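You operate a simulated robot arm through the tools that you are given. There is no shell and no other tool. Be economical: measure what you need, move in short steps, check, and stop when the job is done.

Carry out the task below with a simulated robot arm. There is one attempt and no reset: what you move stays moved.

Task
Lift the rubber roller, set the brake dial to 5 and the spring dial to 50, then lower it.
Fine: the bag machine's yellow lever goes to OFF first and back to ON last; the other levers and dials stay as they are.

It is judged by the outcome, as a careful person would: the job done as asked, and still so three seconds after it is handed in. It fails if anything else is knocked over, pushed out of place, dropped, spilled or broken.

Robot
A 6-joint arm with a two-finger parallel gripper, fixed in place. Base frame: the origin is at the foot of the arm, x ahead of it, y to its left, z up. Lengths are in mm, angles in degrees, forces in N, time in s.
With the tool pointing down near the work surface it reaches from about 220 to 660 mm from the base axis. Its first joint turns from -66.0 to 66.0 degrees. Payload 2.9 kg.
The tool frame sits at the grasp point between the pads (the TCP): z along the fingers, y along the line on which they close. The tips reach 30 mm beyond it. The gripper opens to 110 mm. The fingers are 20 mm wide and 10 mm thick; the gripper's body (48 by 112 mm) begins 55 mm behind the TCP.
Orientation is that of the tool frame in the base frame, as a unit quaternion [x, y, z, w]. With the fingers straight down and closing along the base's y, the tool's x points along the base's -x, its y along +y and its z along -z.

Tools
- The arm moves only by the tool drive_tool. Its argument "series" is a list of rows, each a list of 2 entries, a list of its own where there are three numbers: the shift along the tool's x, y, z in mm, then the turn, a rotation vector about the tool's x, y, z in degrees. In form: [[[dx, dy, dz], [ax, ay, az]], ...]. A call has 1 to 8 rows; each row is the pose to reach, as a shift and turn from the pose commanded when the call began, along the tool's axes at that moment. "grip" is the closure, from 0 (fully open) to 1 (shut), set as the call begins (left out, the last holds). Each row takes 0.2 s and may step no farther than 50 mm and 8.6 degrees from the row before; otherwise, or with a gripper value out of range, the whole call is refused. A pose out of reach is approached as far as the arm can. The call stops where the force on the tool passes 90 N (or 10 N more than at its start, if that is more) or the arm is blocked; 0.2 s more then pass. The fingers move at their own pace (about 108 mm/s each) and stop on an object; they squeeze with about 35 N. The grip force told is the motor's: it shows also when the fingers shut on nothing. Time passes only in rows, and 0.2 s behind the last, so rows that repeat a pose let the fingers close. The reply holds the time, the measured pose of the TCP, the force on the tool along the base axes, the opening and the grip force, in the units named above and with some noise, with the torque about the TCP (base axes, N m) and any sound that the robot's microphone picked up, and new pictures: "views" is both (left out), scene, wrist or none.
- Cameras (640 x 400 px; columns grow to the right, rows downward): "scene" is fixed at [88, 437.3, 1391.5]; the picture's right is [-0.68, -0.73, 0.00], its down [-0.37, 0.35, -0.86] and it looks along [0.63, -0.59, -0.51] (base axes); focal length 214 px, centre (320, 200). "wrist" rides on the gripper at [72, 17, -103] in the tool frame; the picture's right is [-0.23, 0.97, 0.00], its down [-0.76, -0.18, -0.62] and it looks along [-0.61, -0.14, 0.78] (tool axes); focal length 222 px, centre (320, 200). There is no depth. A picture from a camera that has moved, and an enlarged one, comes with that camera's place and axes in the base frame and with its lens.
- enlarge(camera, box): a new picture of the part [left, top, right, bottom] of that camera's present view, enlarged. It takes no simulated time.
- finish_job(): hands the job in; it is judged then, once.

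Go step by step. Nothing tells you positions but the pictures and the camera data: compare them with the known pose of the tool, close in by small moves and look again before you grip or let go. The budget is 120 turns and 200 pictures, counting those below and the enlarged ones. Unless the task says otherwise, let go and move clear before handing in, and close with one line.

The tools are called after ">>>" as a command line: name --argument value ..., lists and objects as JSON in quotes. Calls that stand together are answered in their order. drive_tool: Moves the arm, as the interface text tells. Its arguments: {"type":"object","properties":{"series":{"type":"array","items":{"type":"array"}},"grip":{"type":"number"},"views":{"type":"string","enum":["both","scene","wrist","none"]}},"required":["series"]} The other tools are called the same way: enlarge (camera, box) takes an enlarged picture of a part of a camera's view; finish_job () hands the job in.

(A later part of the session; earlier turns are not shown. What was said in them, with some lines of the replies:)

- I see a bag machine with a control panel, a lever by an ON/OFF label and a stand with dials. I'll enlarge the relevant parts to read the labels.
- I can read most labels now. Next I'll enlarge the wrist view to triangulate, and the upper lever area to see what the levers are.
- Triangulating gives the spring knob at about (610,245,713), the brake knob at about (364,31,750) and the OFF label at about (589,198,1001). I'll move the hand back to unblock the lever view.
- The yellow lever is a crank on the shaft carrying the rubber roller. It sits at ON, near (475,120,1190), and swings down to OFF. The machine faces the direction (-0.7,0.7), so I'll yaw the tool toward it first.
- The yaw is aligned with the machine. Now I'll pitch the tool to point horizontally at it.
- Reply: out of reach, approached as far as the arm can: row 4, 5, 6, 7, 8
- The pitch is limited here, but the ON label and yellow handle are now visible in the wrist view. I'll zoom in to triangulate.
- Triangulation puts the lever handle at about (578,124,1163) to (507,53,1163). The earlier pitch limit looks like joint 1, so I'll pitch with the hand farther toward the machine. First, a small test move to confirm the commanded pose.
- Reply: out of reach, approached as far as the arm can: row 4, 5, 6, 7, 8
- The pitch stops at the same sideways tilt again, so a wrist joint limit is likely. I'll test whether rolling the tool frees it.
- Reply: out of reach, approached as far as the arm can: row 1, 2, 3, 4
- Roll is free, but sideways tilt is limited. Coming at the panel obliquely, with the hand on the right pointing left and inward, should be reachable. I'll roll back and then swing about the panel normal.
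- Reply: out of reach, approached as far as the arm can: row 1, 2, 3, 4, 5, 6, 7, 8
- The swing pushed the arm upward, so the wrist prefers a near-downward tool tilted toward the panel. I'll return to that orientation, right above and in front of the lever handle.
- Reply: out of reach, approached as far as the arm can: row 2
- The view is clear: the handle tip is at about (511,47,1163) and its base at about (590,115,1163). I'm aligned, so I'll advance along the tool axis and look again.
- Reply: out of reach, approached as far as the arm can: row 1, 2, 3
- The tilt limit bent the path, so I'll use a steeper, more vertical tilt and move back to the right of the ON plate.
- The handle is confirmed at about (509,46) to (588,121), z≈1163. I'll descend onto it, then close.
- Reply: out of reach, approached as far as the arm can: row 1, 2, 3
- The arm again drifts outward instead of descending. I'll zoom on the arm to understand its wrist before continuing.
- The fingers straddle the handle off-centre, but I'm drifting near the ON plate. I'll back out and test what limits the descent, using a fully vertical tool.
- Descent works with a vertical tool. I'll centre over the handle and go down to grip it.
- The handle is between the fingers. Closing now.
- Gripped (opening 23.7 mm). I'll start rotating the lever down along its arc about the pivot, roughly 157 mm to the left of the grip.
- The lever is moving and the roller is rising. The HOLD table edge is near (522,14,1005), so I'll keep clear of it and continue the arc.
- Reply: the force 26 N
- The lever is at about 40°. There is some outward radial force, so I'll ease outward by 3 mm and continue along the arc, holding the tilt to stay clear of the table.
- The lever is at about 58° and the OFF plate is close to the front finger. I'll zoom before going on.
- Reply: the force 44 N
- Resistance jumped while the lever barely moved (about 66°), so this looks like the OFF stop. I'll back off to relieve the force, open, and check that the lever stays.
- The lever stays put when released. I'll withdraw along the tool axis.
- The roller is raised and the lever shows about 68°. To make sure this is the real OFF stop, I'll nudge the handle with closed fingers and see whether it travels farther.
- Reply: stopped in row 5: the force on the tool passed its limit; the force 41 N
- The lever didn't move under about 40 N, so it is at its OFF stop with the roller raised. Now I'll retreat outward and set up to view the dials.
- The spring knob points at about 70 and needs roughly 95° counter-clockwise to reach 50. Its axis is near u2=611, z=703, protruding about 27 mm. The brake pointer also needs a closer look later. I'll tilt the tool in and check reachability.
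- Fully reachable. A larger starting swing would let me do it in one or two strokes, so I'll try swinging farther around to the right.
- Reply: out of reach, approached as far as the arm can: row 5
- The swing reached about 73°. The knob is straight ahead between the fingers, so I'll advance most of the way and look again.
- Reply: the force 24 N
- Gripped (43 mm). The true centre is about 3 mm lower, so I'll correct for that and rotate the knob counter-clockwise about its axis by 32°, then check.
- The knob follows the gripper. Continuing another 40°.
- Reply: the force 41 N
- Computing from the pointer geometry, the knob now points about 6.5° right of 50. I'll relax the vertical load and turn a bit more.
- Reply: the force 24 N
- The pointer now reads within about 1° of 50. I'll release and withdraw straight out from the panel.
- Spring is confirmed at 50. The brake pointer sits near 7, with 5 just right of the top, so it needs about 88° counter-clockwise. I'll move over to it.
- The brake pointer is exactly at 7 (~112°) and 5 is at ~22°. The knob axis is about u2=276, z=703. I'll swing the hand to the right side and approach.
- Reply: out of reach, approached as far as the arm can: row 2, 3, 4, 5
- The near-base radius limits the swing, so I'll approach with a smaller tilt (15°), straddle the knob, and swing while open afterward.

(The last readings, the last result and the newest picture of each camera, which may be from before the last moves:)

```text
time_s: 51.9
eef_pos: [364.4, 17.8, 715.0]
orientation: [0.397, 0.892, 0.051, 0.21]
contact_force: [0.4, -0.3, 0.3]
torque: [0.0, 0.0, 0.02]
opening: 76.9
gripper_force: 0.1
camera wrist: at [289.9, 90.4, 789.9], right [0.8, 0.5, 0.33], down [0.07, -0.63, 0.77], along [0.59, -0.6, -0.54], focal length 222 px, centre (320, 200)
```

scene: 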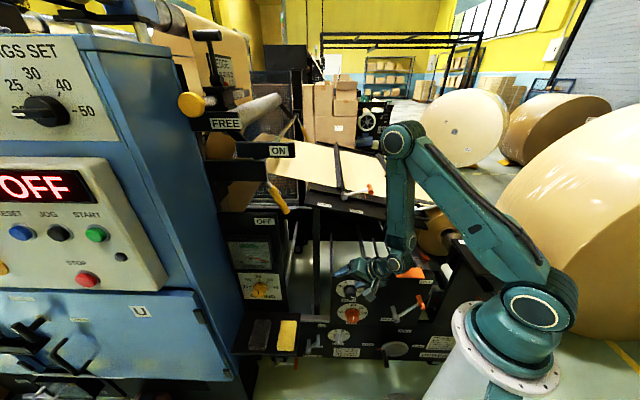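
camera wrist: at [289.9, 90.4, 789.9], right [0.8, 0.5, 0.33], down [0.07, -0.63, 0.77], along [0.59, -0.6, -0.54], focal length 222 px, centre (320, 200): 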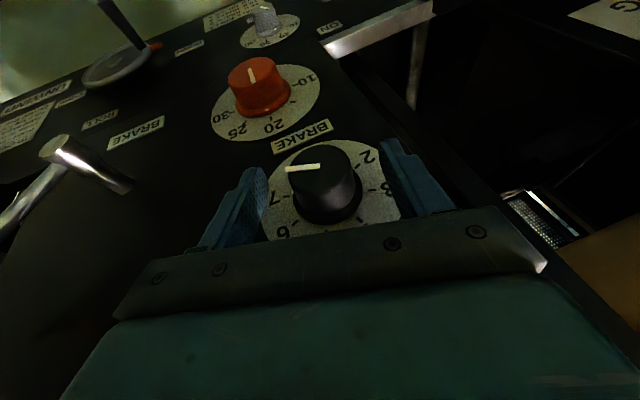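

The knob is straddled. With the gripper still open, I'll swing around it by 30° for a longer stroke.

>>> drive_tool --series '[[[0, -1.8, 0.1], [-7.05, 0, 2.6]], [[0.2, -3.6, 0.6], [-14.1, 0, 5.1]], [[0.4, -5.3, 1.2], [-21.2, 0, 7.7]], [[0.7, -7, 2], [-28.2, 0, 10.3]]]' --views "wrist"

>>> enlarge --camera "scene" --box '[310, 240, 450, 340]'

```text
time_s: 52.9
eef_pos: [352.7, 13.8, 704.0]
orientation: [0.416, 0.818, 0.28, 0.282]
contact_force: [3.2, 0.4, 4.7]
torque: [-0.11, 0.39, 0.03]
opening: 76.5
gripper_force: 0.1
camera wrist: at [253.0, 60.7, 771.4], right [0.62, 0.29, 0.73], down [-0.15, -0.87, 0.48], along [0.77, -0.41, -0.5], focal length 222 px, centre (320, 200)
```

wrist: 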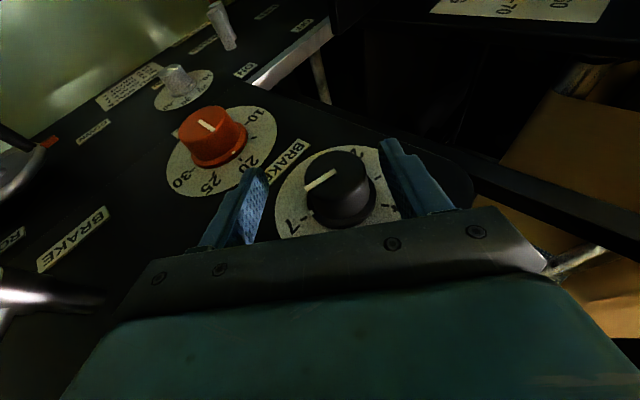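

```text
4.00 times, centred on (380, 290) of scene
camera zoom: at [88.0, 437.3, 1391.5], right [-0.68, -0.73, 0.0], down [-0.37, 0.35, -0.86], along [0.63, -0.59, -0.51], focal length 858 px, centre (80, -160)
```

zoom: 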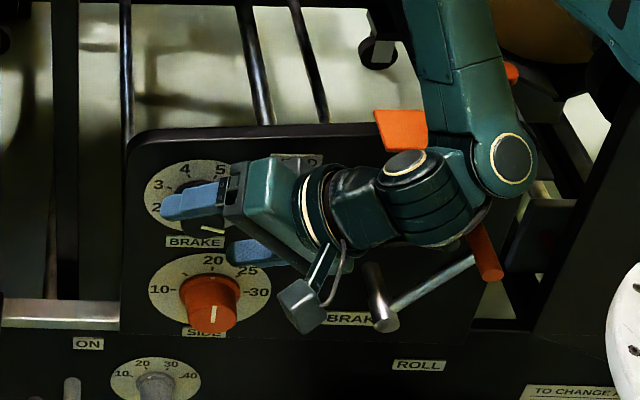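

The knob is slightly off-centre between the fingers. I'll shift to centre it before closing.

>>> drive_tool --series '[[[0, 4, 0], [0, 0, 0]], [[0, 7, 0], [0, 0, 0]]]' --views "wrist"

```text
time_s: 53.5
eef_pos: [363.8, 17.9, 716.0]
orientation: [0.412, 0.814, 0.285, 0.294]
contact_force: [0.7, 0.7, -0.4]
torque: [0.03, 0.02, 0.0]
opening: 76.8
gripper_force: 0.1
camera wrist: at [262.5, 64.0, 779.2], right [0.6, 0.29, 0.74], down [-0.16, -0.87, 0.47], along [0.78, -0.41, -0.47], focal length 222 px, centre (320, 200)
```

wrist: 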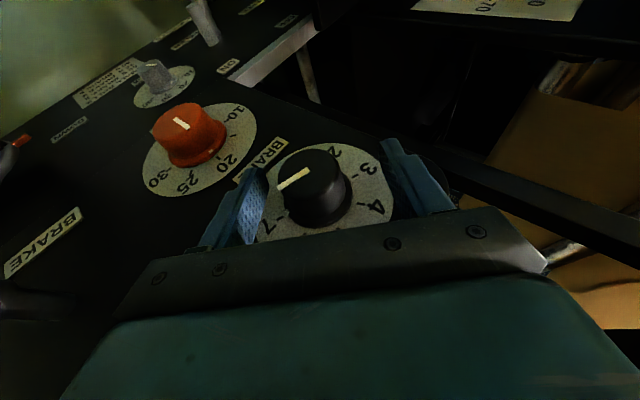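

>>> drive_tool --series '[[[0, -3, 0], [0, 0, 0]], [[0, -5.5, 0], [0, 0, 0]], [[0, -5.5, 0], [0, 0, 0]]]' --views "wrist"

```text
time_s: 54.3
eef_pos: [361.8, 14.5, 710.7]
orientation: [0.412, 0.814, 0.285, 0.295]
contact_force: [0.1, -0.4, 0.2]
torque: [-0.03, -0.01, -0.01]
opening: 77.2
gripper_force: 0.1
camera wrist: at [260.1, 61.1, 775.3], right [0.6, 0.29, 0.74], down [-0.16, -0.87, 0.47], along [0.78, -0.41, -0.47], focal length 222 px, centre (320, 200)
```

wrist: 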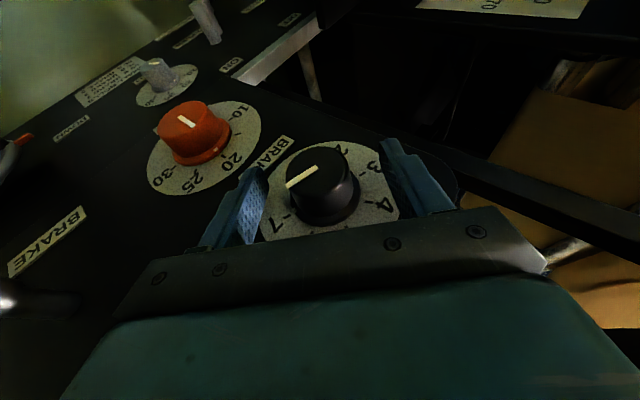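

Centred with no contact. Closing.

>>> drive_tool --series '[[[0, 0, 0], [0, 0, 0]], [[0, 0, 0], [0, 0, 0]], [[0, 0, 0], [0, 0, 0]]]' --grip 1 --views "wrist"

>>> enlarge --camera "wrist" --box '[220, 110, 440, 250]'

```text
time_s: 55.1
eef_pos: [361.4, 13.8, 711.1]
orientation: [0.411, 0.815, 0.284, 0.294]
contact_force: [-7.7, -11.6, -21.8]
torque: [-0.26, 0.23, -0.25]
opening: 40.1
gripper_force: 45.3
camera wrist: at [259.6, 60.7, 774.5], right [0.6, 0.3, 0.74], down [-0.16, -0.86, 0.48], along [0.78, -0.41, -0.47], focal length 222 px, centre (320, 200)
```

wrist: 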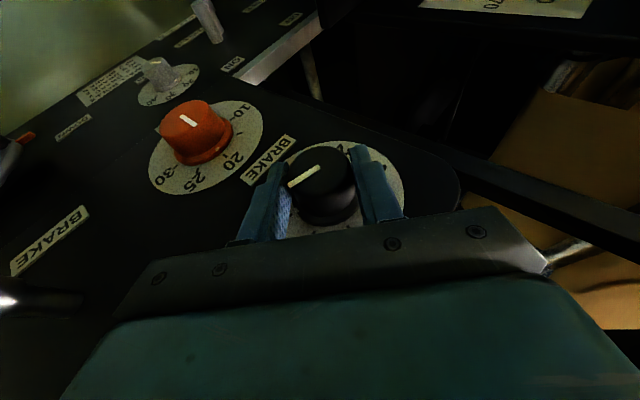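

```text
2.86 times, centred on (330, 180) of wrist
camera zoom: at [259.6, 60.7, 774.5], right [0.6, 0.3, 0.74], down [-0.16, -0.86, 0.48], along [0.78, -0.41, -0.47], focal length 635 px, centre (291, 257)
```

zoom: 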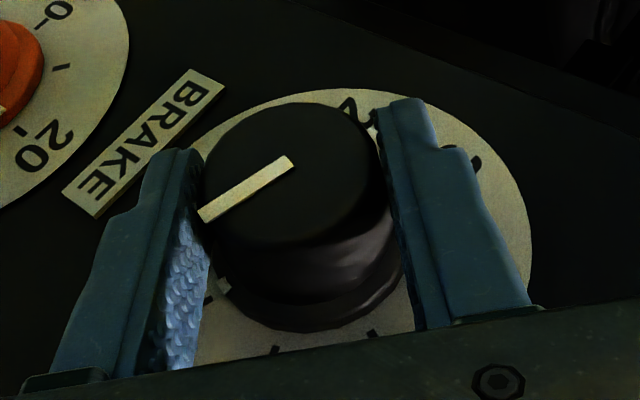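

>>> drive_tool --series '[[[0, -2, 0], [0, 0, 0]], [[0, -0.5, 0.2], [7.52, 0, -2.73]], [[0.2, 1.2, 0.6], [15, 0, -5.5]], [[0.45, 2.8, 1.2], [22.6, 0, -8.2]], [[0.8, 4.4, 2.1], [30.1, 0, -10.9]], [[1.1, 5.9, 3.1], [37.6, 0, -13.7]]]' --views "wrist"

>>> enlarge --camera "wrist" --box '[220, 110, 440, 250]'

```text
time_s: 55.7
eef_pos: [360.9, 14.7, 710.4]
orientation: [0.399, 0.838, 0.238, 0.285]
contact_force: [-7.2, -12.6, -10.9]
torque: [-0.55, -0.17, 0.06]
opening: 40.5
gripper_force: 44.8
stopped in row 2: the force on the tool passed its limit (the readings are from after the stop); the commanded pose is now the measured one
camera wrist: at [262.2, 65.2, 776.7], right [0.64, 0.37, 0.68], down [-0.12, -0.82, 0.56], along [0.76, -0.43, -0.48], focal length 222 px, centre (320, 200)
```

wrist: 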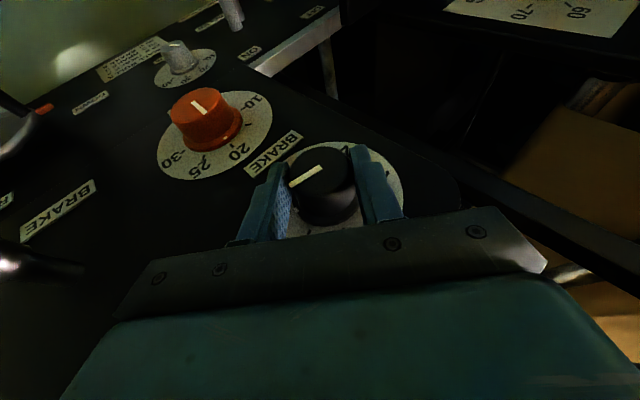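

```text
2.86 times, centred on (330, 180) of wrist
camera zoom: at [262.2, 65.2, 776.7], right [0.64, 0.37, 0.68], down [-0.12, -0.82, 0.56], along [0.76, -0.43, -0.48], focal length 635 px, centre (291, 257)
```

zoom: 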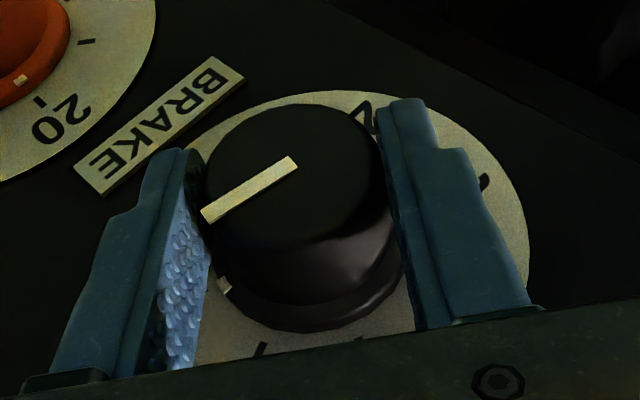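

A transient tripped the force limit, but the knob turned about 6°. I'll continue with smaller steps.

>>> drive_tool --series '[[[0, 0.9, 0], [3.76, 0, -1.37]], [[0, 1.7, 0], [7.5, 0, -2.7]], [[0, 2.6, 0.1], [11.3, 0, -4.1]], [[0.1, 3.5, 0.2], [15, 0, -5.5]], [[0.1, 4.3, 0.3], [18.8, 0, -6.8]], [[0.2, 5.1, 0.6], [22.6, 0, -8.2]], [[0.3, 6, 0.9], [26.3, 0, -9.6]], [[0.4, 6.8, 1.2], [30.1, 0, -10.9]]]' --views "wrist"

>>> enlarge --camera "wrist" --box '[220, 110, 440, 250]'

```text
time_s: 57.5
eef_pos: [364.0, 22.4, 713.3]
orientation: [0.379, 0.906, -0.013, 0.189]
contact_force: [-3.7, 10.4, -38.7]
torque: [0.39, 0.41, 0.39]
opening: 39.8
gripper_force: 45.0
out of reach, approached as far as the arm can: row 2
camera wrist: at [294.1, 100.9, 787.3], right [0.82, 0.54, 0.2], down [0.16, -0.54, 0.83], along [0.55, -0.64, -0.53], focal length 222 px, centre (320, 200)
```

wrist: 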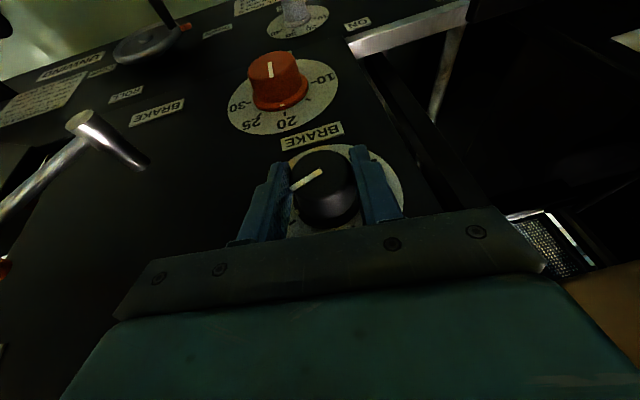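

```text
2.86 times, centred on (330, 180) of wrist
camera zoom: at [294.1, 100.9, 787.3], right [0.82, 0.54, 0.2], down [0.16, -0.54, 0.83], along [0.55, -0.64, -0.53], focal length 635 px, centre (291, 257)
```

zoom: 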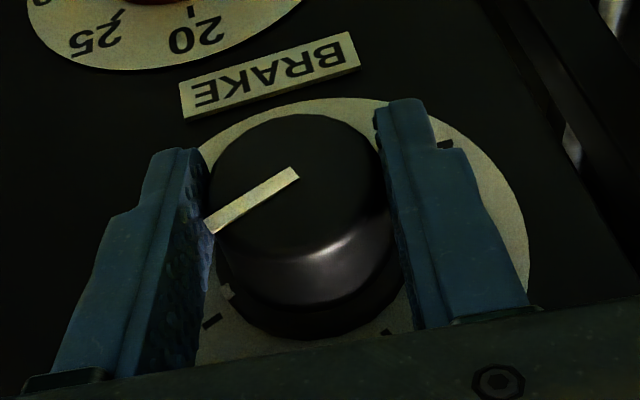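

The pointer is now at about 71° (just past 6) and needs about 48° more. I'll continue this stroke a bit, easing the vertical load.

>>> drive_tool --series '[[[0, 0, 2], [0, 0, 0]], [[0, 1.2, 2], [5.6, 0, -2.1]], [[0, 2.4, 2.2], [11.3, 0, -4.2]], [[0, 3.6, 2.6], [16.9, 0, -6.3]], [[0, 4.8, 3], [22.5, 0, -8.4]]]' --views "wrist"

>>> enlarge --camera "wrist" --box '[220, 110, 440, 250]'

```text
time_s: 58.7
eef_pos: [368.7, 25.6, 713.0]
orientation: [0.342, 0.911, -0.202, 0.111]
contact_force: [-27.6, 33.1, 29.8]
torque: [0.14, 0.14, -0.21]
opening: 39.9
gripper_force: 44.5
camera wrist: at [318.4, 125.3, 776.9], right [0.82, 0.54, -0.21], down [0.41, -0.29, 0.87], along [0.41, -0.79, -0.45], focal length 222 px, centre (320, 200)
```

wrist: 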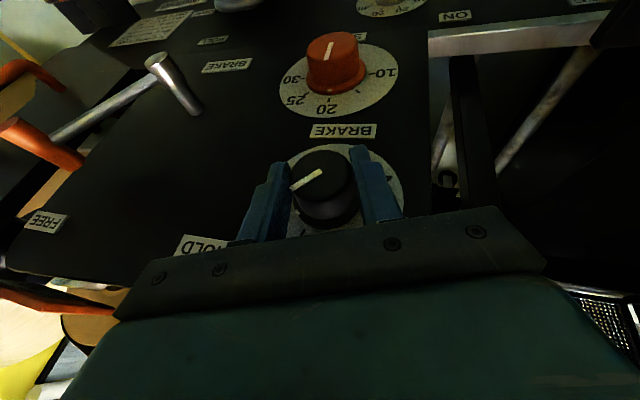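

```text
2.86 times, centred on (330, 180) of wrist
camera zoom: at [318.4, 125.3, 776.9], right [0.82, 0.54, -0.21], down [0.41, -0.29, 0.87], along [0.41, -0.79, -0.45], focal length 635 px, centre (291, 257)
```

zoom: 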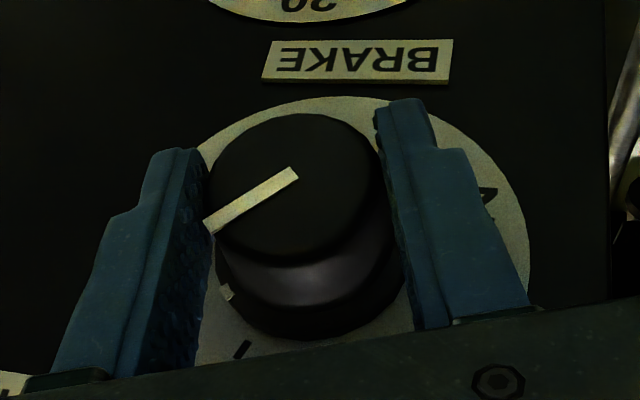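

>>> drive_tool --series '[[[2, 0, -1], [0, 0, 0]], [[2.5, 1.3, -1.2], [5.6, 0, -2.1]], [[2.5, 2.5, -1], [11.3, 0, -4.2]], [[2.5, 3.7, -0.6], [16.9, 0, -6.3]], [[2.5, 5, -0.1], [23, 0, -8.6]]]' --views "wrist"

>>> enlarge --camera "wrist" --box '[220, 110, 440, 250]'

```text
time_s: 59.9
eef_pos: [370.4, 28.4, 709.8]
orientation: [0.289, 0.875, -0.387, 0.028]
contact_force: [-4.8, 12.0, -2.7]
torque: [0.52, 0.41, -0.14]
opening: 40.0
gripper_force: 44.7
camera wrist: at [337.7, 145.4, 752.3], right [0.7, 0.41, -0.58], down [0.65, -0.03, 0.76], along [0.29, -0.91, -0.29], focal length 222 px, centre (320, 200)
```

wrist: 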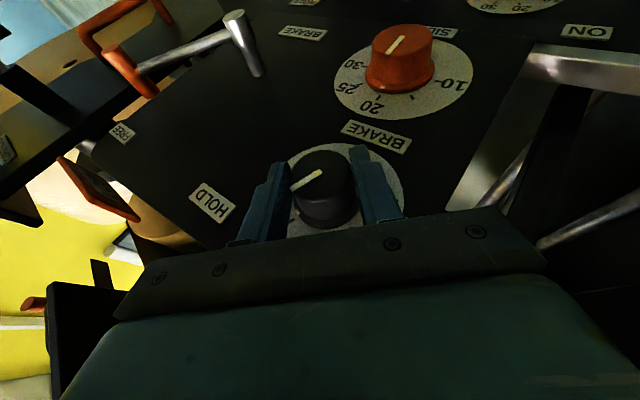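

```text
2.86 times, centred on (330, 180) of wrist
camera zoom: at [337.7, 145.4, 752.3], right [0.7, 0.41, -0.58], down [0.65, -0.03, 0.76], along [0.29, -0.91, -0.29], focal length 635 px, centre (291, 257)
```

zoom: 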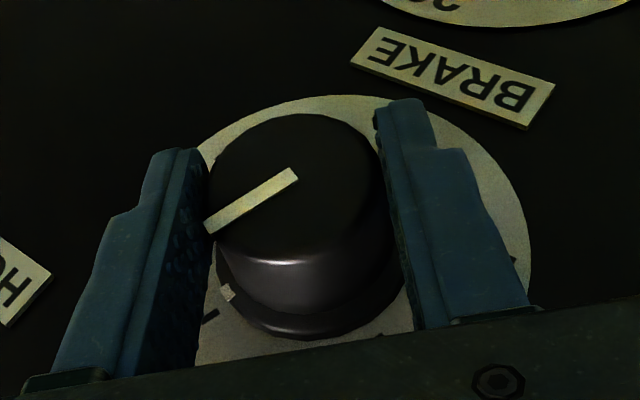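

The pointer computes to about 23° (the mark for 5 is 22.5°). I'll release and back straight out.

>>> drive_tool --series '[[[0, 0, 0], [0, 0, 0]], [[0, 0, 0], [0, 0, 0]], [[19, 0, -7], [0, 0, 0]], [[40, 0, -15], [0, 0, 0]], [[75, 0, -29], [0, 0, 0]]]' --grip 0.3 --views "both"

```text
time_s: 61.1
eef_pos: [315.3, 83.0, 710.0]
orientation: [0.29, 0.874, -0.389, 0.028]
contact_force: [-0.2, 0.3, 0.7]
torque: [0.04, 0.0, 0.03]
opening: 77.2
gripper_force: 0.0
camera wrist: at [280.4, 200.4, 751.6], right [0.7, 0.41, -0.58], down [0.65, -0.03, 0.76], along [0.29, -0.91, -0.28], focal length 222 px, centre (320, 200)
```

scene: 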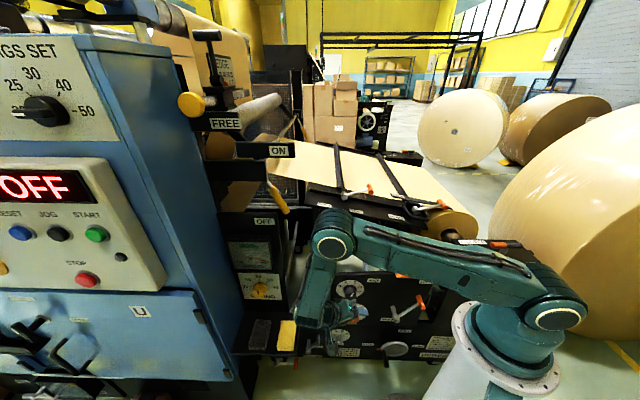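
wrist: 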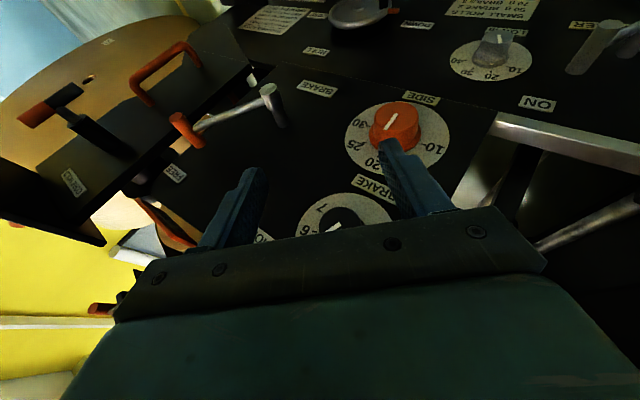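

>>> drive_tool --series '[[[-8, -19, -20], [0, 0, 0]], [[-15, -37, -40], [0, 0, 0]], [[-23, -56, -60], [-6.5, 0, 2.5]], [[-31, -74, -80], [-13, 0, 5]], [[-38, -92, -100], [-20, 0, 7.5]], [[-46, -111, -120], [-26, 0, 10]], [[-46, -111, -120], [-32.5, 0, 12.5]], [[-46, -111, -120], [-38.3, 0, 14.8]]]' --views "wrist"

>>> enlarge --camera "wrist" --box '[240, 90, 440, 220]'

>>> enlarge --camera "scene" --box '[310, 240, 450, 340]'

```text
time_s: 62.9
eef_pos: [314.8, 87.1, 880.0]
orientation: [0.371, 0.91, -0.072, 0.171]
contact_force: [0.1, -0.5, -0.3]
torque: [-0.02, -0.02, -0.03]
opening: 77.0
gripper_force: 0.1
camera wrist: at [251.9, 173.6, 950.9], right [0.84, 0.54, 0.08], down [0.22, -0.46, 0.86], along [0.5, -0.7, -0.51], focal length 222 px, centre (320, 200)
```

wrist: 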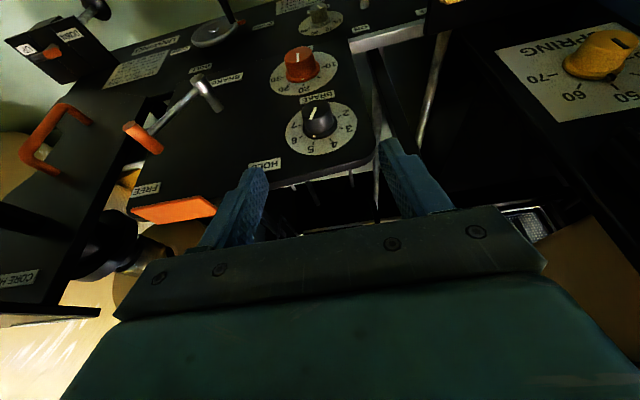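

```text
3.08 times, centred on (340, 155) of wrist
camera zoom: at [251.9, 173.6, 950.9], right [0.84, 0.54, 0.08], down [0.22, -0.46, 0.86], along [0.5, -0.7, -0.51], focal length 684 px, centre (258, 338)
```

zoom: 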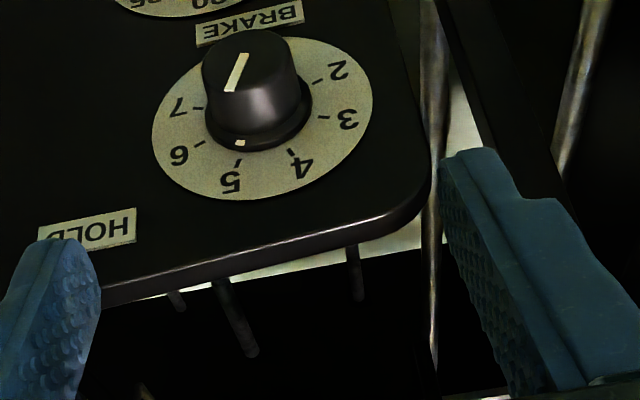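

```text
4.00 times, centred on (380, 290) of scene
camera zoom: at [88.0, 437.3, 1391.5], right [-0.68, -0.73, 0.0], down [-0.37, 0.35, -0.86], along [0.63, -0.59, -0.51], focal length 858 px, centre (80, -160)
```

zoom: 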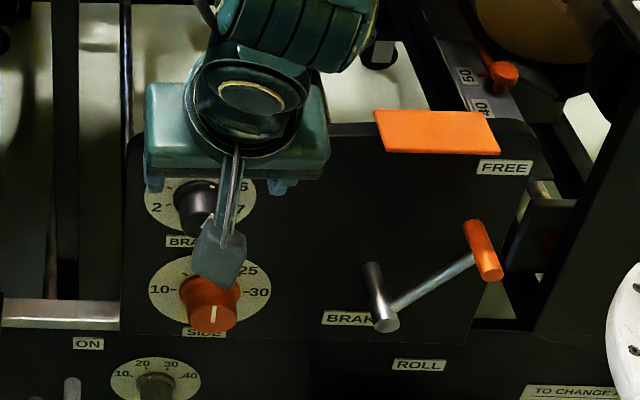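

Both dials read right: spring 50, brake 5. Now I'll go back up to the lever, first rising clear with a vertical tool.

>>> drive_tool --series '[[[-9, 10, -32], [0, 2.5, 0]], [[-18, 30, -64], [0, 5, 0]], [[-27, 50, -97], [0, 7.5, 0]], [[-36, 70, -129], [0, 10, 0]], [[-45, 90, -161], [0, 12.5, 0]], [[-54, 110, -194], [0, 15, 0]], [[-63, 130, -226], [0, 17.5, 0]], [[-71.6, 147, -258], [0, 20, 0]]]' --views "none"

>>> drive_tool --series '[[[0, 0, 0], [0, 0, -8.5]], [[0, 0, 0], [0, 0, -17]], [[0, 0, 0], [0, 0, -25.5]], [[0, 0, 0], [0, 0, -34]], [[0, 0, 0], [0, 0, -42.5]], [[0, 0, 0], [0, 0, -51]], [[0, 0, 0], [0, 0, -59.5]], [[0, 0, 0], [0, 0, -68]]]' --views "none" --grip 0.5

>>> drive_tool --series '[[[0, 0, 0], [0, 0, -7.5]], [[0, 0, 0], [0, 0, -15]], [[0, 0, 0], [0, 0, -22]]]' --views "both"

```text
time_s: 64.7
eef_pos: [400.5, 213.2, 1145.3]
orientation: [0.379, 0.925, -0.009, 0.009]
contact_force: [0.2, -0.3, 0.1]
torque: [-0.02, -0.01, 0.0]
opening: 77.0
gripper_force: 0.1
```

```text
time_s: 66.5
eef_pos: [400.1, 213.1, 1145.1]
orientation: [-0.203, 0.979, -0.012, 0.002]
contact_force: [1.0, -0.4, -0.3]
torque: [0.01, 0.0, 0.02]
opening: 55.0
gripper_force: 0.0
```

```text
time_s: 67.3
eef_pos: [400.7, 212.2, 1145.9]
orientation: [-0.386, 0.922, -0.013, 0.001]
contact_force: [0.1, 0.3, -0.4]
torque: [0.02, -0.01, -0.03]
opening: 54.9
gripper_force: 0.1
camera wrist: at [335.6, 175.4, 1249.8], right [-0.54, 0.84, -0.03], down [0.65, 0.43, 0.62], along [0.53, 0.32, -0.78], focal length 222 px, centre (320, 200)
```

scene: 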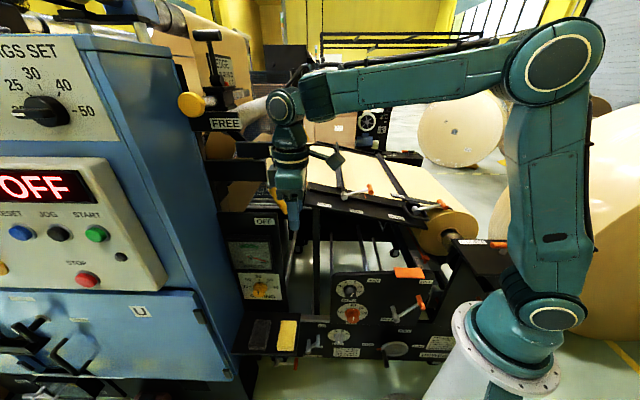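
wrist: 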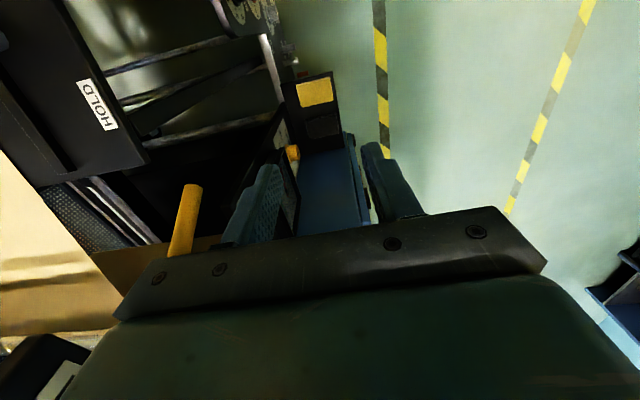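

>>> drive_tool --series '[[[2, 0, 0], [0, -8.4, 0]], [[4, 0, 0], [0, -16.8, 0]], [[6, 0, 0], [0, -25.2, 0]], [[8, 0, 0], [0, -33.6, 0]], [[10, 0, 0], [0, -42, 0]]]' --views "none"

>>> drive_tool --series '[[[0, -40, 0], [0, 0, 0]], [[0, -80, 0], [0, 0, 0]], [[0, -120, 0], [0, 0, 0]], [[0, -160, 0], [0, 0, 0]], [[0, -197, 0], [0, 0, 0]]]' --views "both"

```text
time_s: 68.5
eef_pos: [393.2, 204.8, 1145.3]
orientation: [-0.365, 0.861, 0.127, 0.332]
contact_force: [0.4, -0.1, 0.5]
torque: [-0.01, 0.01, 0.01]
opening: 54.8
gripper_force: 0.0
```

```text
time_s: 69.7
eef_pos: [535.4, 67.1, 1150.2]
orientation: [-0.365, 0.86, 0.127, 0.332]
contact_force: [-0.1, 0.7, -0.3]
torque: [0.0, 0.02, 0.02]
opening: 55.0
gripper_force: 0.0
camera wrist: at [435.6, -8.3, 1180.7], right [-0.58, 0.81, 0.13], down [0.22, 0.0, 0.98], along [0.79, 0.59, -0.18], focal length 222 px, centre (320, 200)
```

scene: 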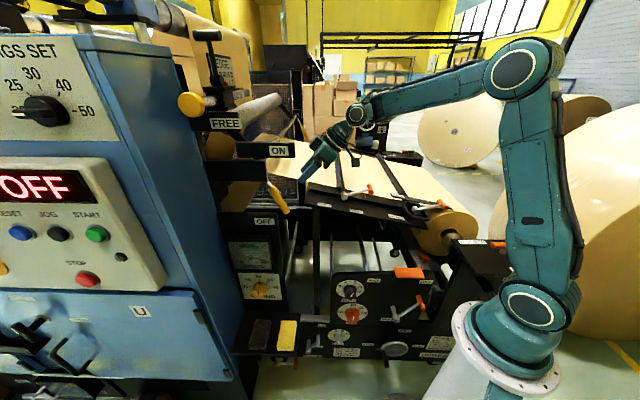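
wrist: 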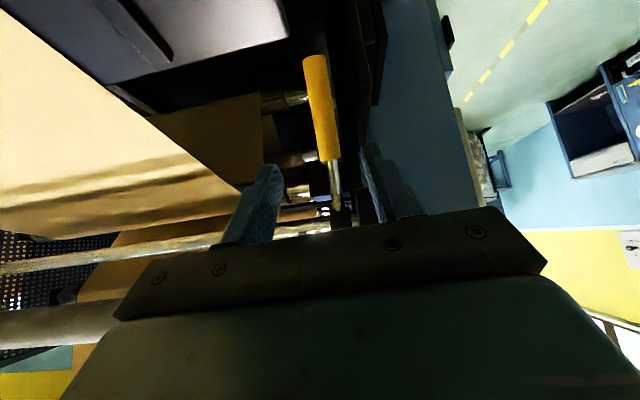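

>>> drive_tool --series '[[[15, 0, 15], [0, 0, 0]], [[27, 0, 30], [0, 0, 0]], [[27, 0, 70], [0, 0, 0]], [[26, 0, 110], [0, 0, 0]], [[25.6, 0, 146], [0, 0, 0]]]' --views "wrist"

>>> enlarge --camera "scene" --box '[210, 130, 350, 240]'

```text
time_s: 70.9
eef_pos: [591.0, 120.1, 1024.6]
orientation: [-0.365, 0.861, 0.126, 0.331]
contact_force: [0.4, 0.4, 0.2]
torque: [-0.02, -0.03, -0.02]
opening: 55.0
gripper_force: 0.0
camera wrist: at [491.3, 44.8, 1053.5], right [-0.58, 0.81, 0.13], down [0.22, 0.0, 0.98], along [0.79, 0.59, -0.18], focal length 222 px, centre (320, 200)
```

wrist: 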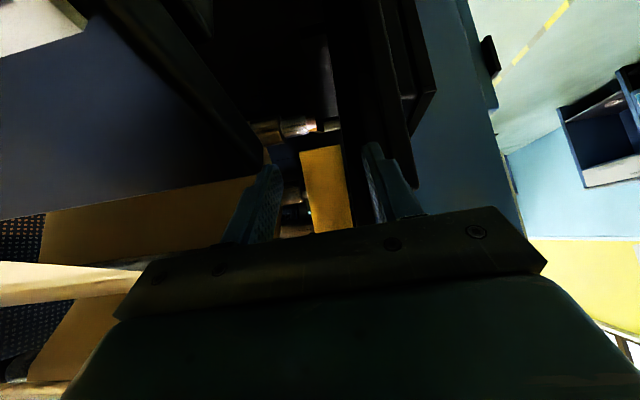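

```text
3.64 times, centred on (280, 185) of scene
camera zoom: at [88.0, 437.3, 1391.5], right [-0.68, -0.73, 0.0], down [-0.37, 0.35, -0.86], along [0.63, -0.59, -0.51], focal length 780 px, centre (466, 254)
```

zoom: 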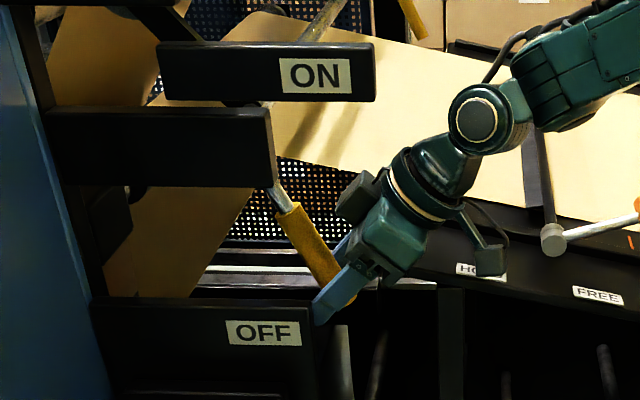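

The handle is between the fingers. Closing on it.

>>> drive_tool --series '[[[0, 0, 0], [0, 0, 0]], [[0, 0, 0], [0, 0, 0]], [[0, 0, 0], [0, 0, 0]]]' --grip 1 --views "wrist"

```text
time_s: 71.7
eef_pos: [588.7, 122.7, 1022.9]
orientation: [-0.366, 0.861, 0.129, 0.329]
contact_force: [-17.2, 14.8, 1.5]
torque: [0.2, 1.07, -0.45]
opening: 24.1
gripper_force: 45.2
camera wrist: at [489.6, 46.7, 1053.5], right [-0.58, 0.8, 0.13], down [0.22, 0.0, 0.97], along [0.78, 0.59, -0.18], focal length 222 px, centre (320, 200)
```

wrist: 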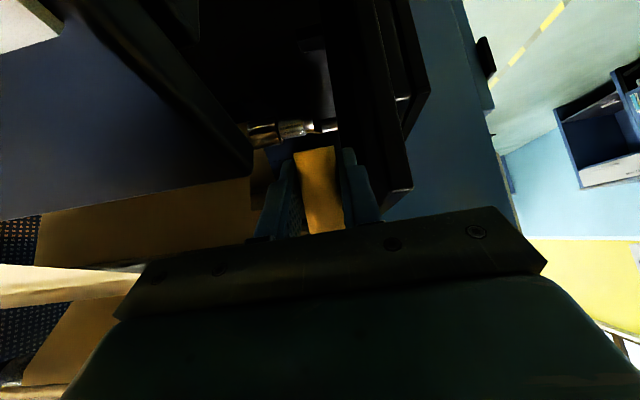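

>>> drive_tool --series '[[[3.5, 1.5, -9], [0, 0, 0]], [[6.9, 1.5, -19.1], [0, 0, 0]], [[9.3, 1.5, -29.5], [0, 0, 0]], [[11.3, 1.5, -39.9], [0, 0, 0]], [[12.3, 1.5, -50.5], [0, 0, 0]], [[12.8, 1.5, -61.1], [0, 0, 0]]]' --views "wrist"

>>> enlarge --camera "scene" --box '[210, 110, 350, 220]'

```text
time_s: 73.1
eef_pos: [552.8, 86.4, 1059.9]
orientation: [-0.365, 0.861, 0.128, 0.33]
contact_force: [-10.2, 16.5, -11.6]
torque: [-0.37, 1.44, -0.47]
opening: 23.7
gripper_force: 44.9
camera wrist: at [453.5, 11.5, 1090.8], right [-0.58, 0.81, 0.13], down [0.22, 0.0, 0.97], along [0.79, 0.59, -0.18], focal length 222 px, centre (320, 200)
```

wrist: 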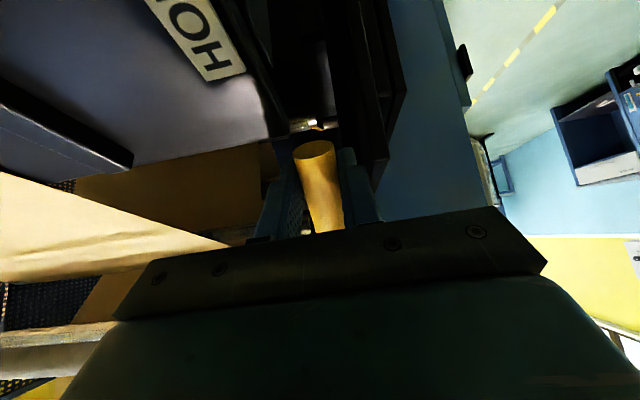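

```text
3.64 times, centred on (280, 165) of scene
camera zoom: at [88.0, 437.8, 1391.3], right [-0.68, -0.73, 0.0], down [-0.37, 0.35, -0.86], along [0.63, -0.59, -0.51], focal length 780 px, centre (466, 327)
```

zoom: 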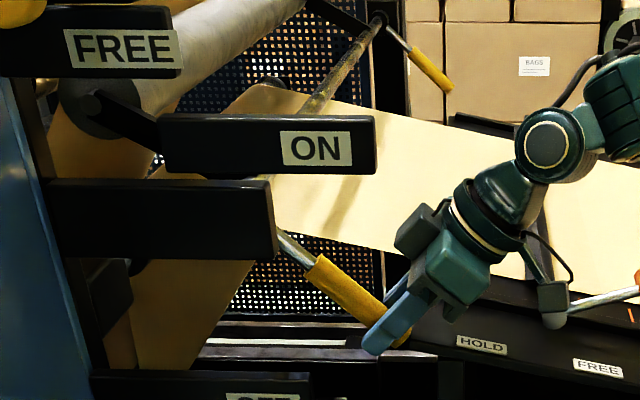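

>>> drive_tool --series '[[[-1.1, 1, -18.6], [0, 7, 0]], [[-4.5, 1, -36.9], [0, 14, 0]], [[-10.1, 1, -54.7], [0, 21, 0]], [[-17.9, 1, -71.6], [0, 28, 0]], [[-27.6, 1, -87.5], [0, 35, 0]]]' --views "wrist"

>>> enlarge --camera "scene" --box '[210, 110, 350, 220]'

```text
time_s: 74.3
eef_pos: [527.2, 60.8, 1146.4]
orientation: [-0.384, 0.921, 0.01, 0.06]
contact_force: [18.7, 0.3, -4.7]
torque: [-0.3, 0.01, -0.13]
opening: 23.4
gripper_force: 45.1
camera wrist: at [453.2, 15.4, 1240.5], right [-0.53, 0.85, 0.0], down [0.59, 0.37, 0.71], along [0.6, 0.38, -0.7], focal length 222 px, centre (320, 200)
```

wrist: 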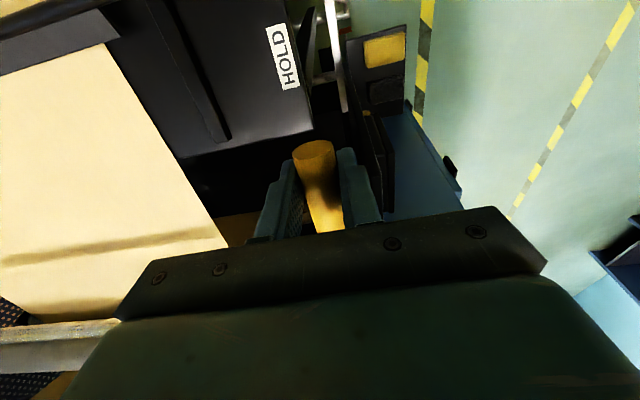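

```text
3.64 times, centred on (280, 165) of scene
camera zoom: at [88.7, 437.3, 1391.5], right [-0.68, -0.73, 0.0], down [-0.37, 0.35, -0.86], along [0.63, -0.59, -0.51], focal length 780 px, centre (466, 327)
```

zoom: 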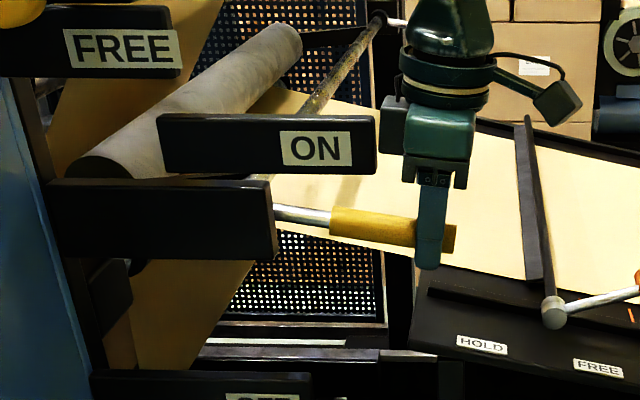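

>>> drive_tool --series '[[[-0.4, 0, -8], [0, 3, 0]], [[-1, 0, -16], [0, 6, 0]], [[-1, 0, -19], [0, 7, 0]], [[-1, 0, -22], [0, 7, 0]], [[-1, 0, -24], [0, 7, 0]]]' --views "none"

>>> enlarge --camera "scene" --box '[210, 110, 350, 220]'

```text
time_s: 75.5
eef_pos: [527.4, 59.2, 1167.7]
orientation: [-0.386, 0.923, -0.015, 0.003]
contact_force: [36.4, -3.1, -5.4]
torque: [-0.75, 0.49, -0.35]
opening: 23.8
gripper_force: 44.9
```

```text
3.64 times, centred on (280, 165) of scene
camera zoom: at [89.3, 437.2, 1391.5], right [-0.68, -0.73, 0.0], down [-0.37, 0.35, -0.86], along [0.63, -0.59, -0.51], focal length 780 px, centre (466, 327)
```

zoom: 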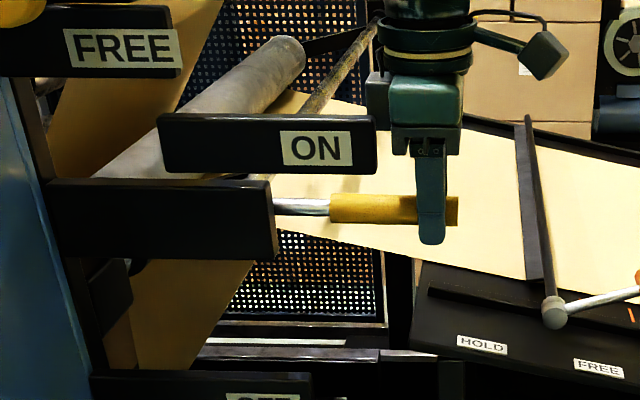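

The lever is about horizontal, perhaps 1° short of the original. I'll ease the sideways load and nudge up to the ON stop.

>>> drive_tool --series '[[[0, -2, -2], [0, 0, 0]], [[0, -2.5, -4], [0, 0, 0]], [[0, -2.5, -6], [0, 0, 0]]]' --views "none"

>>> enlarge --camera "scene" --box '[180, 80, 340, 180]'

```text
time_s: 76.3
eef_pos: [526.3, 59.5, 1170.5]
orientation: [-0.386, 0.922, -0.011, -0.002]
contact_force: [22.3, 8.9, -33.1]
torque: [0.14, -0.2, -0.34]
opening: 23.7
gripper_force: 44.9
```

```text
4.00 times, centred on (260, 130) of scene
camera zoom: at [89.2, 437.7, 1391.3], right [-0.68, -0.73, 0.0], down [-0.37, 0.35, -0.86], along [0.63, -0.59, -0.51], focal length 858 px, centre (560, 480)
```

zoom: 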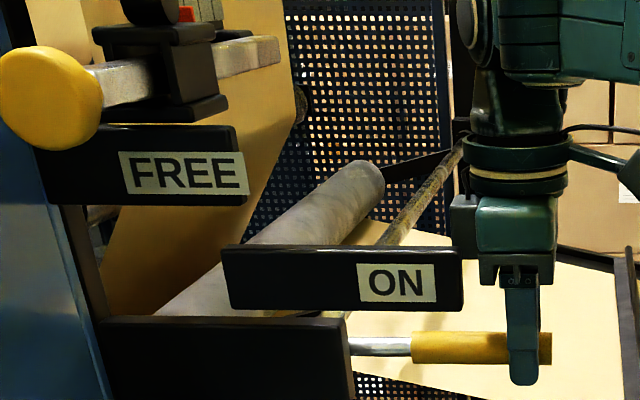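

The lever now matches its original ON picture, it resists at 33 N, and the roller is down again. I'll release and withdraw upward.

>>> drive_tool --series '[[[0, 0, 2], [0, 0, 0]], [[0, 0, 2], [0, 0, 0]]]' --views "none"

>>> drive_tool --series '[[[0, 0, 0], [0, 0, 0]], [[0, 0, 0], [0, 0, 0]], [[0, 0, 0], [0, 0, 0]], [[5, 0, -30], [0, 0, 0]], [[10, 0, -70], [0, 0, 0]], [[15, 20, -110], [0, 0, 0]], [[20, 60, -130], [0, 0, 0]], [[25, 105, -140], [0, 0, 0]]]' --grip 0.5 --views "both"

>>> enlarge --camera "scene" --box '[180, 80, 340, 180]'

>>> enlarge --camera "scene" --box '[225, 250, 465, 370]'

```text
time_s: 76.9
eef_pos: [525.9, 60.5, 1169.3]
orientation: [-0.385, 0.923, -0.012, -0.001]
contact_force: [15.9, 10.7, -25.4]
torque: [-0.04, 0.09, -0.35]
opening: 23.6
gripper_force: 45.5
```

```text
time_s: 78.7
eef_pos: [430.4, 118.6, 1311.1]
orientation: [-0.385, 0.923, -0.014, 0.001]
contact_force: [-0.6, -0.8, -0.4]
torque: [-0.01, -0.04, 0.0]
opening: 55.1
gripper_force: 0.0
out of reach, approached as far as the arm can: row 4
camera wrist: at [366.2, 82.0, 1415.2], right [-0.53, 0.85, -0.03], down [0.66, 0.43, 0.62], along [0.54, 0.31, -0.78], focal length 222 px, centre (320, 200)
```

scene: 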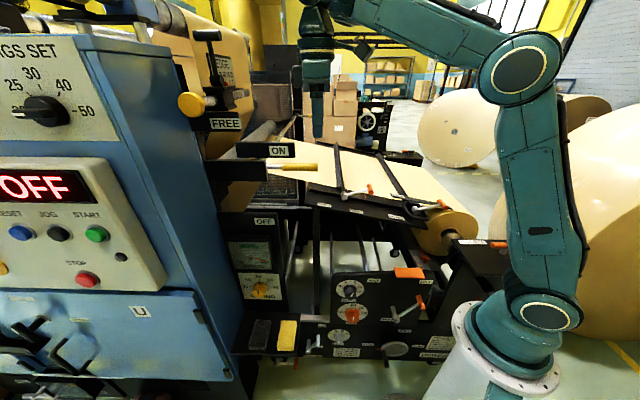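
wrist: 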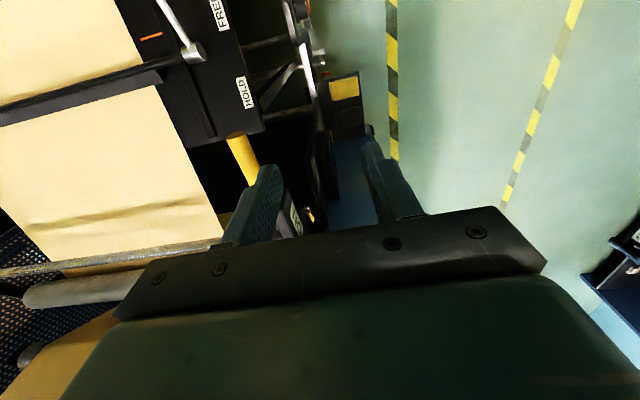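

```text
4.00 times, centred on (260, 130) of scene
camera zoom: at [88.0, 437.3, 1391.5], right [-0.68, -0.73, 0.0], down [-0.37, 0.35, -0.86], along [0.63, -0.59, -0.51], focal length 858 px, centre (560, 480)
```

zoom: 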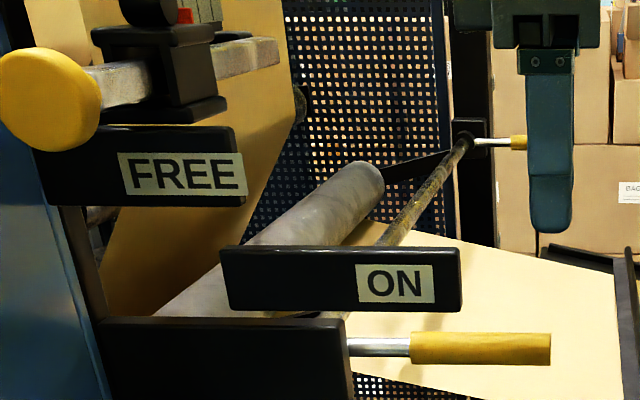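

```text
2.67 times, centred on (345, 310) of scene
camera zoom: at [88.0, 437.3, 1391.5], right [-0.68, -0.73, 0.0], down [-0.37, 0.35, -0.86], along [0.63, -0.59, -0.51], focal length 572 px, centre (253, -93)
```

zoom: 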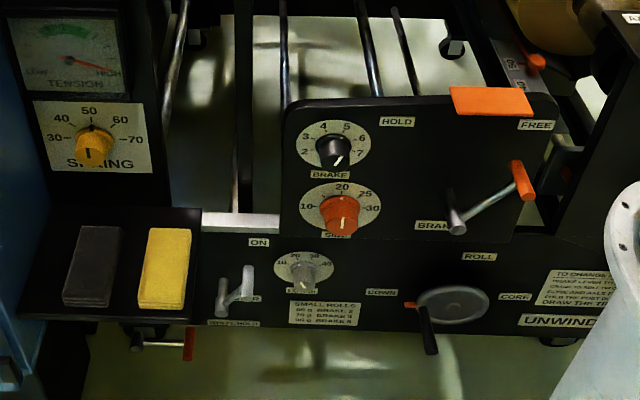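

>>> enlarge --camera "scene" --box '[225, 260, 295, 310]'

>>> enlarge --camera "scene" --box '[315, 265, 385, 330]'

```text
8.00 times, centred on (260, 285) of scene
camera zoom: at [88.0, 437.3, 1391.5], right [-0.68, -0.73, 0.0], down [-0.37, 0.35, -0.86], along [0.63, -0.59, -0.51], focal length 1716 px, centre (800, -480)
```

zoom: 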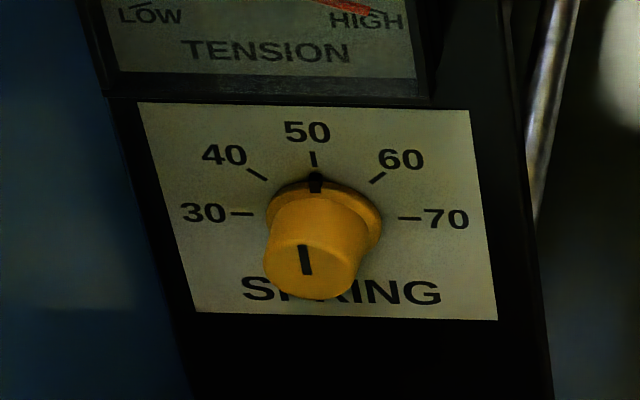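

```text
6.15 times, centred on (350, 298) of scene
camera zoom: at [88.0, 437.3, 1391.5], right [-0.68, -0.73, 0.0], down [-0.37, 0.35, -0.86], along [0.63, -0.59, -0.51], focal length 1320 px, centre (135, -400)
```

zoom: 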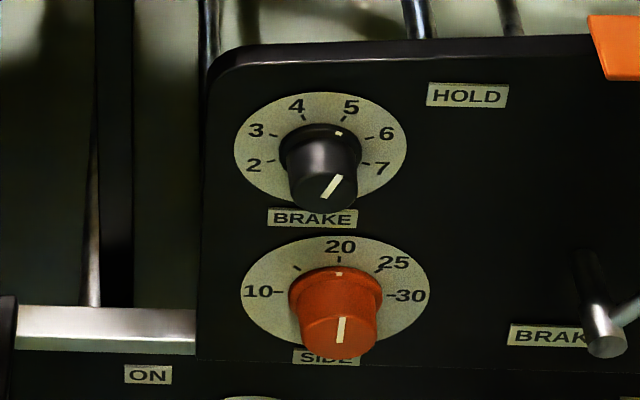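

Spring reads 50, brake reads 5, the lever is back at ON with the roller down, and the hand is clear. Handing in.

>>> finish_job

```text
The job is handed in.
```

The job is done and handed in: the yellow lever went to OFF to lift the roller, I set brake to 5 and spring to 50, and the lever is back at ON with the roller down.
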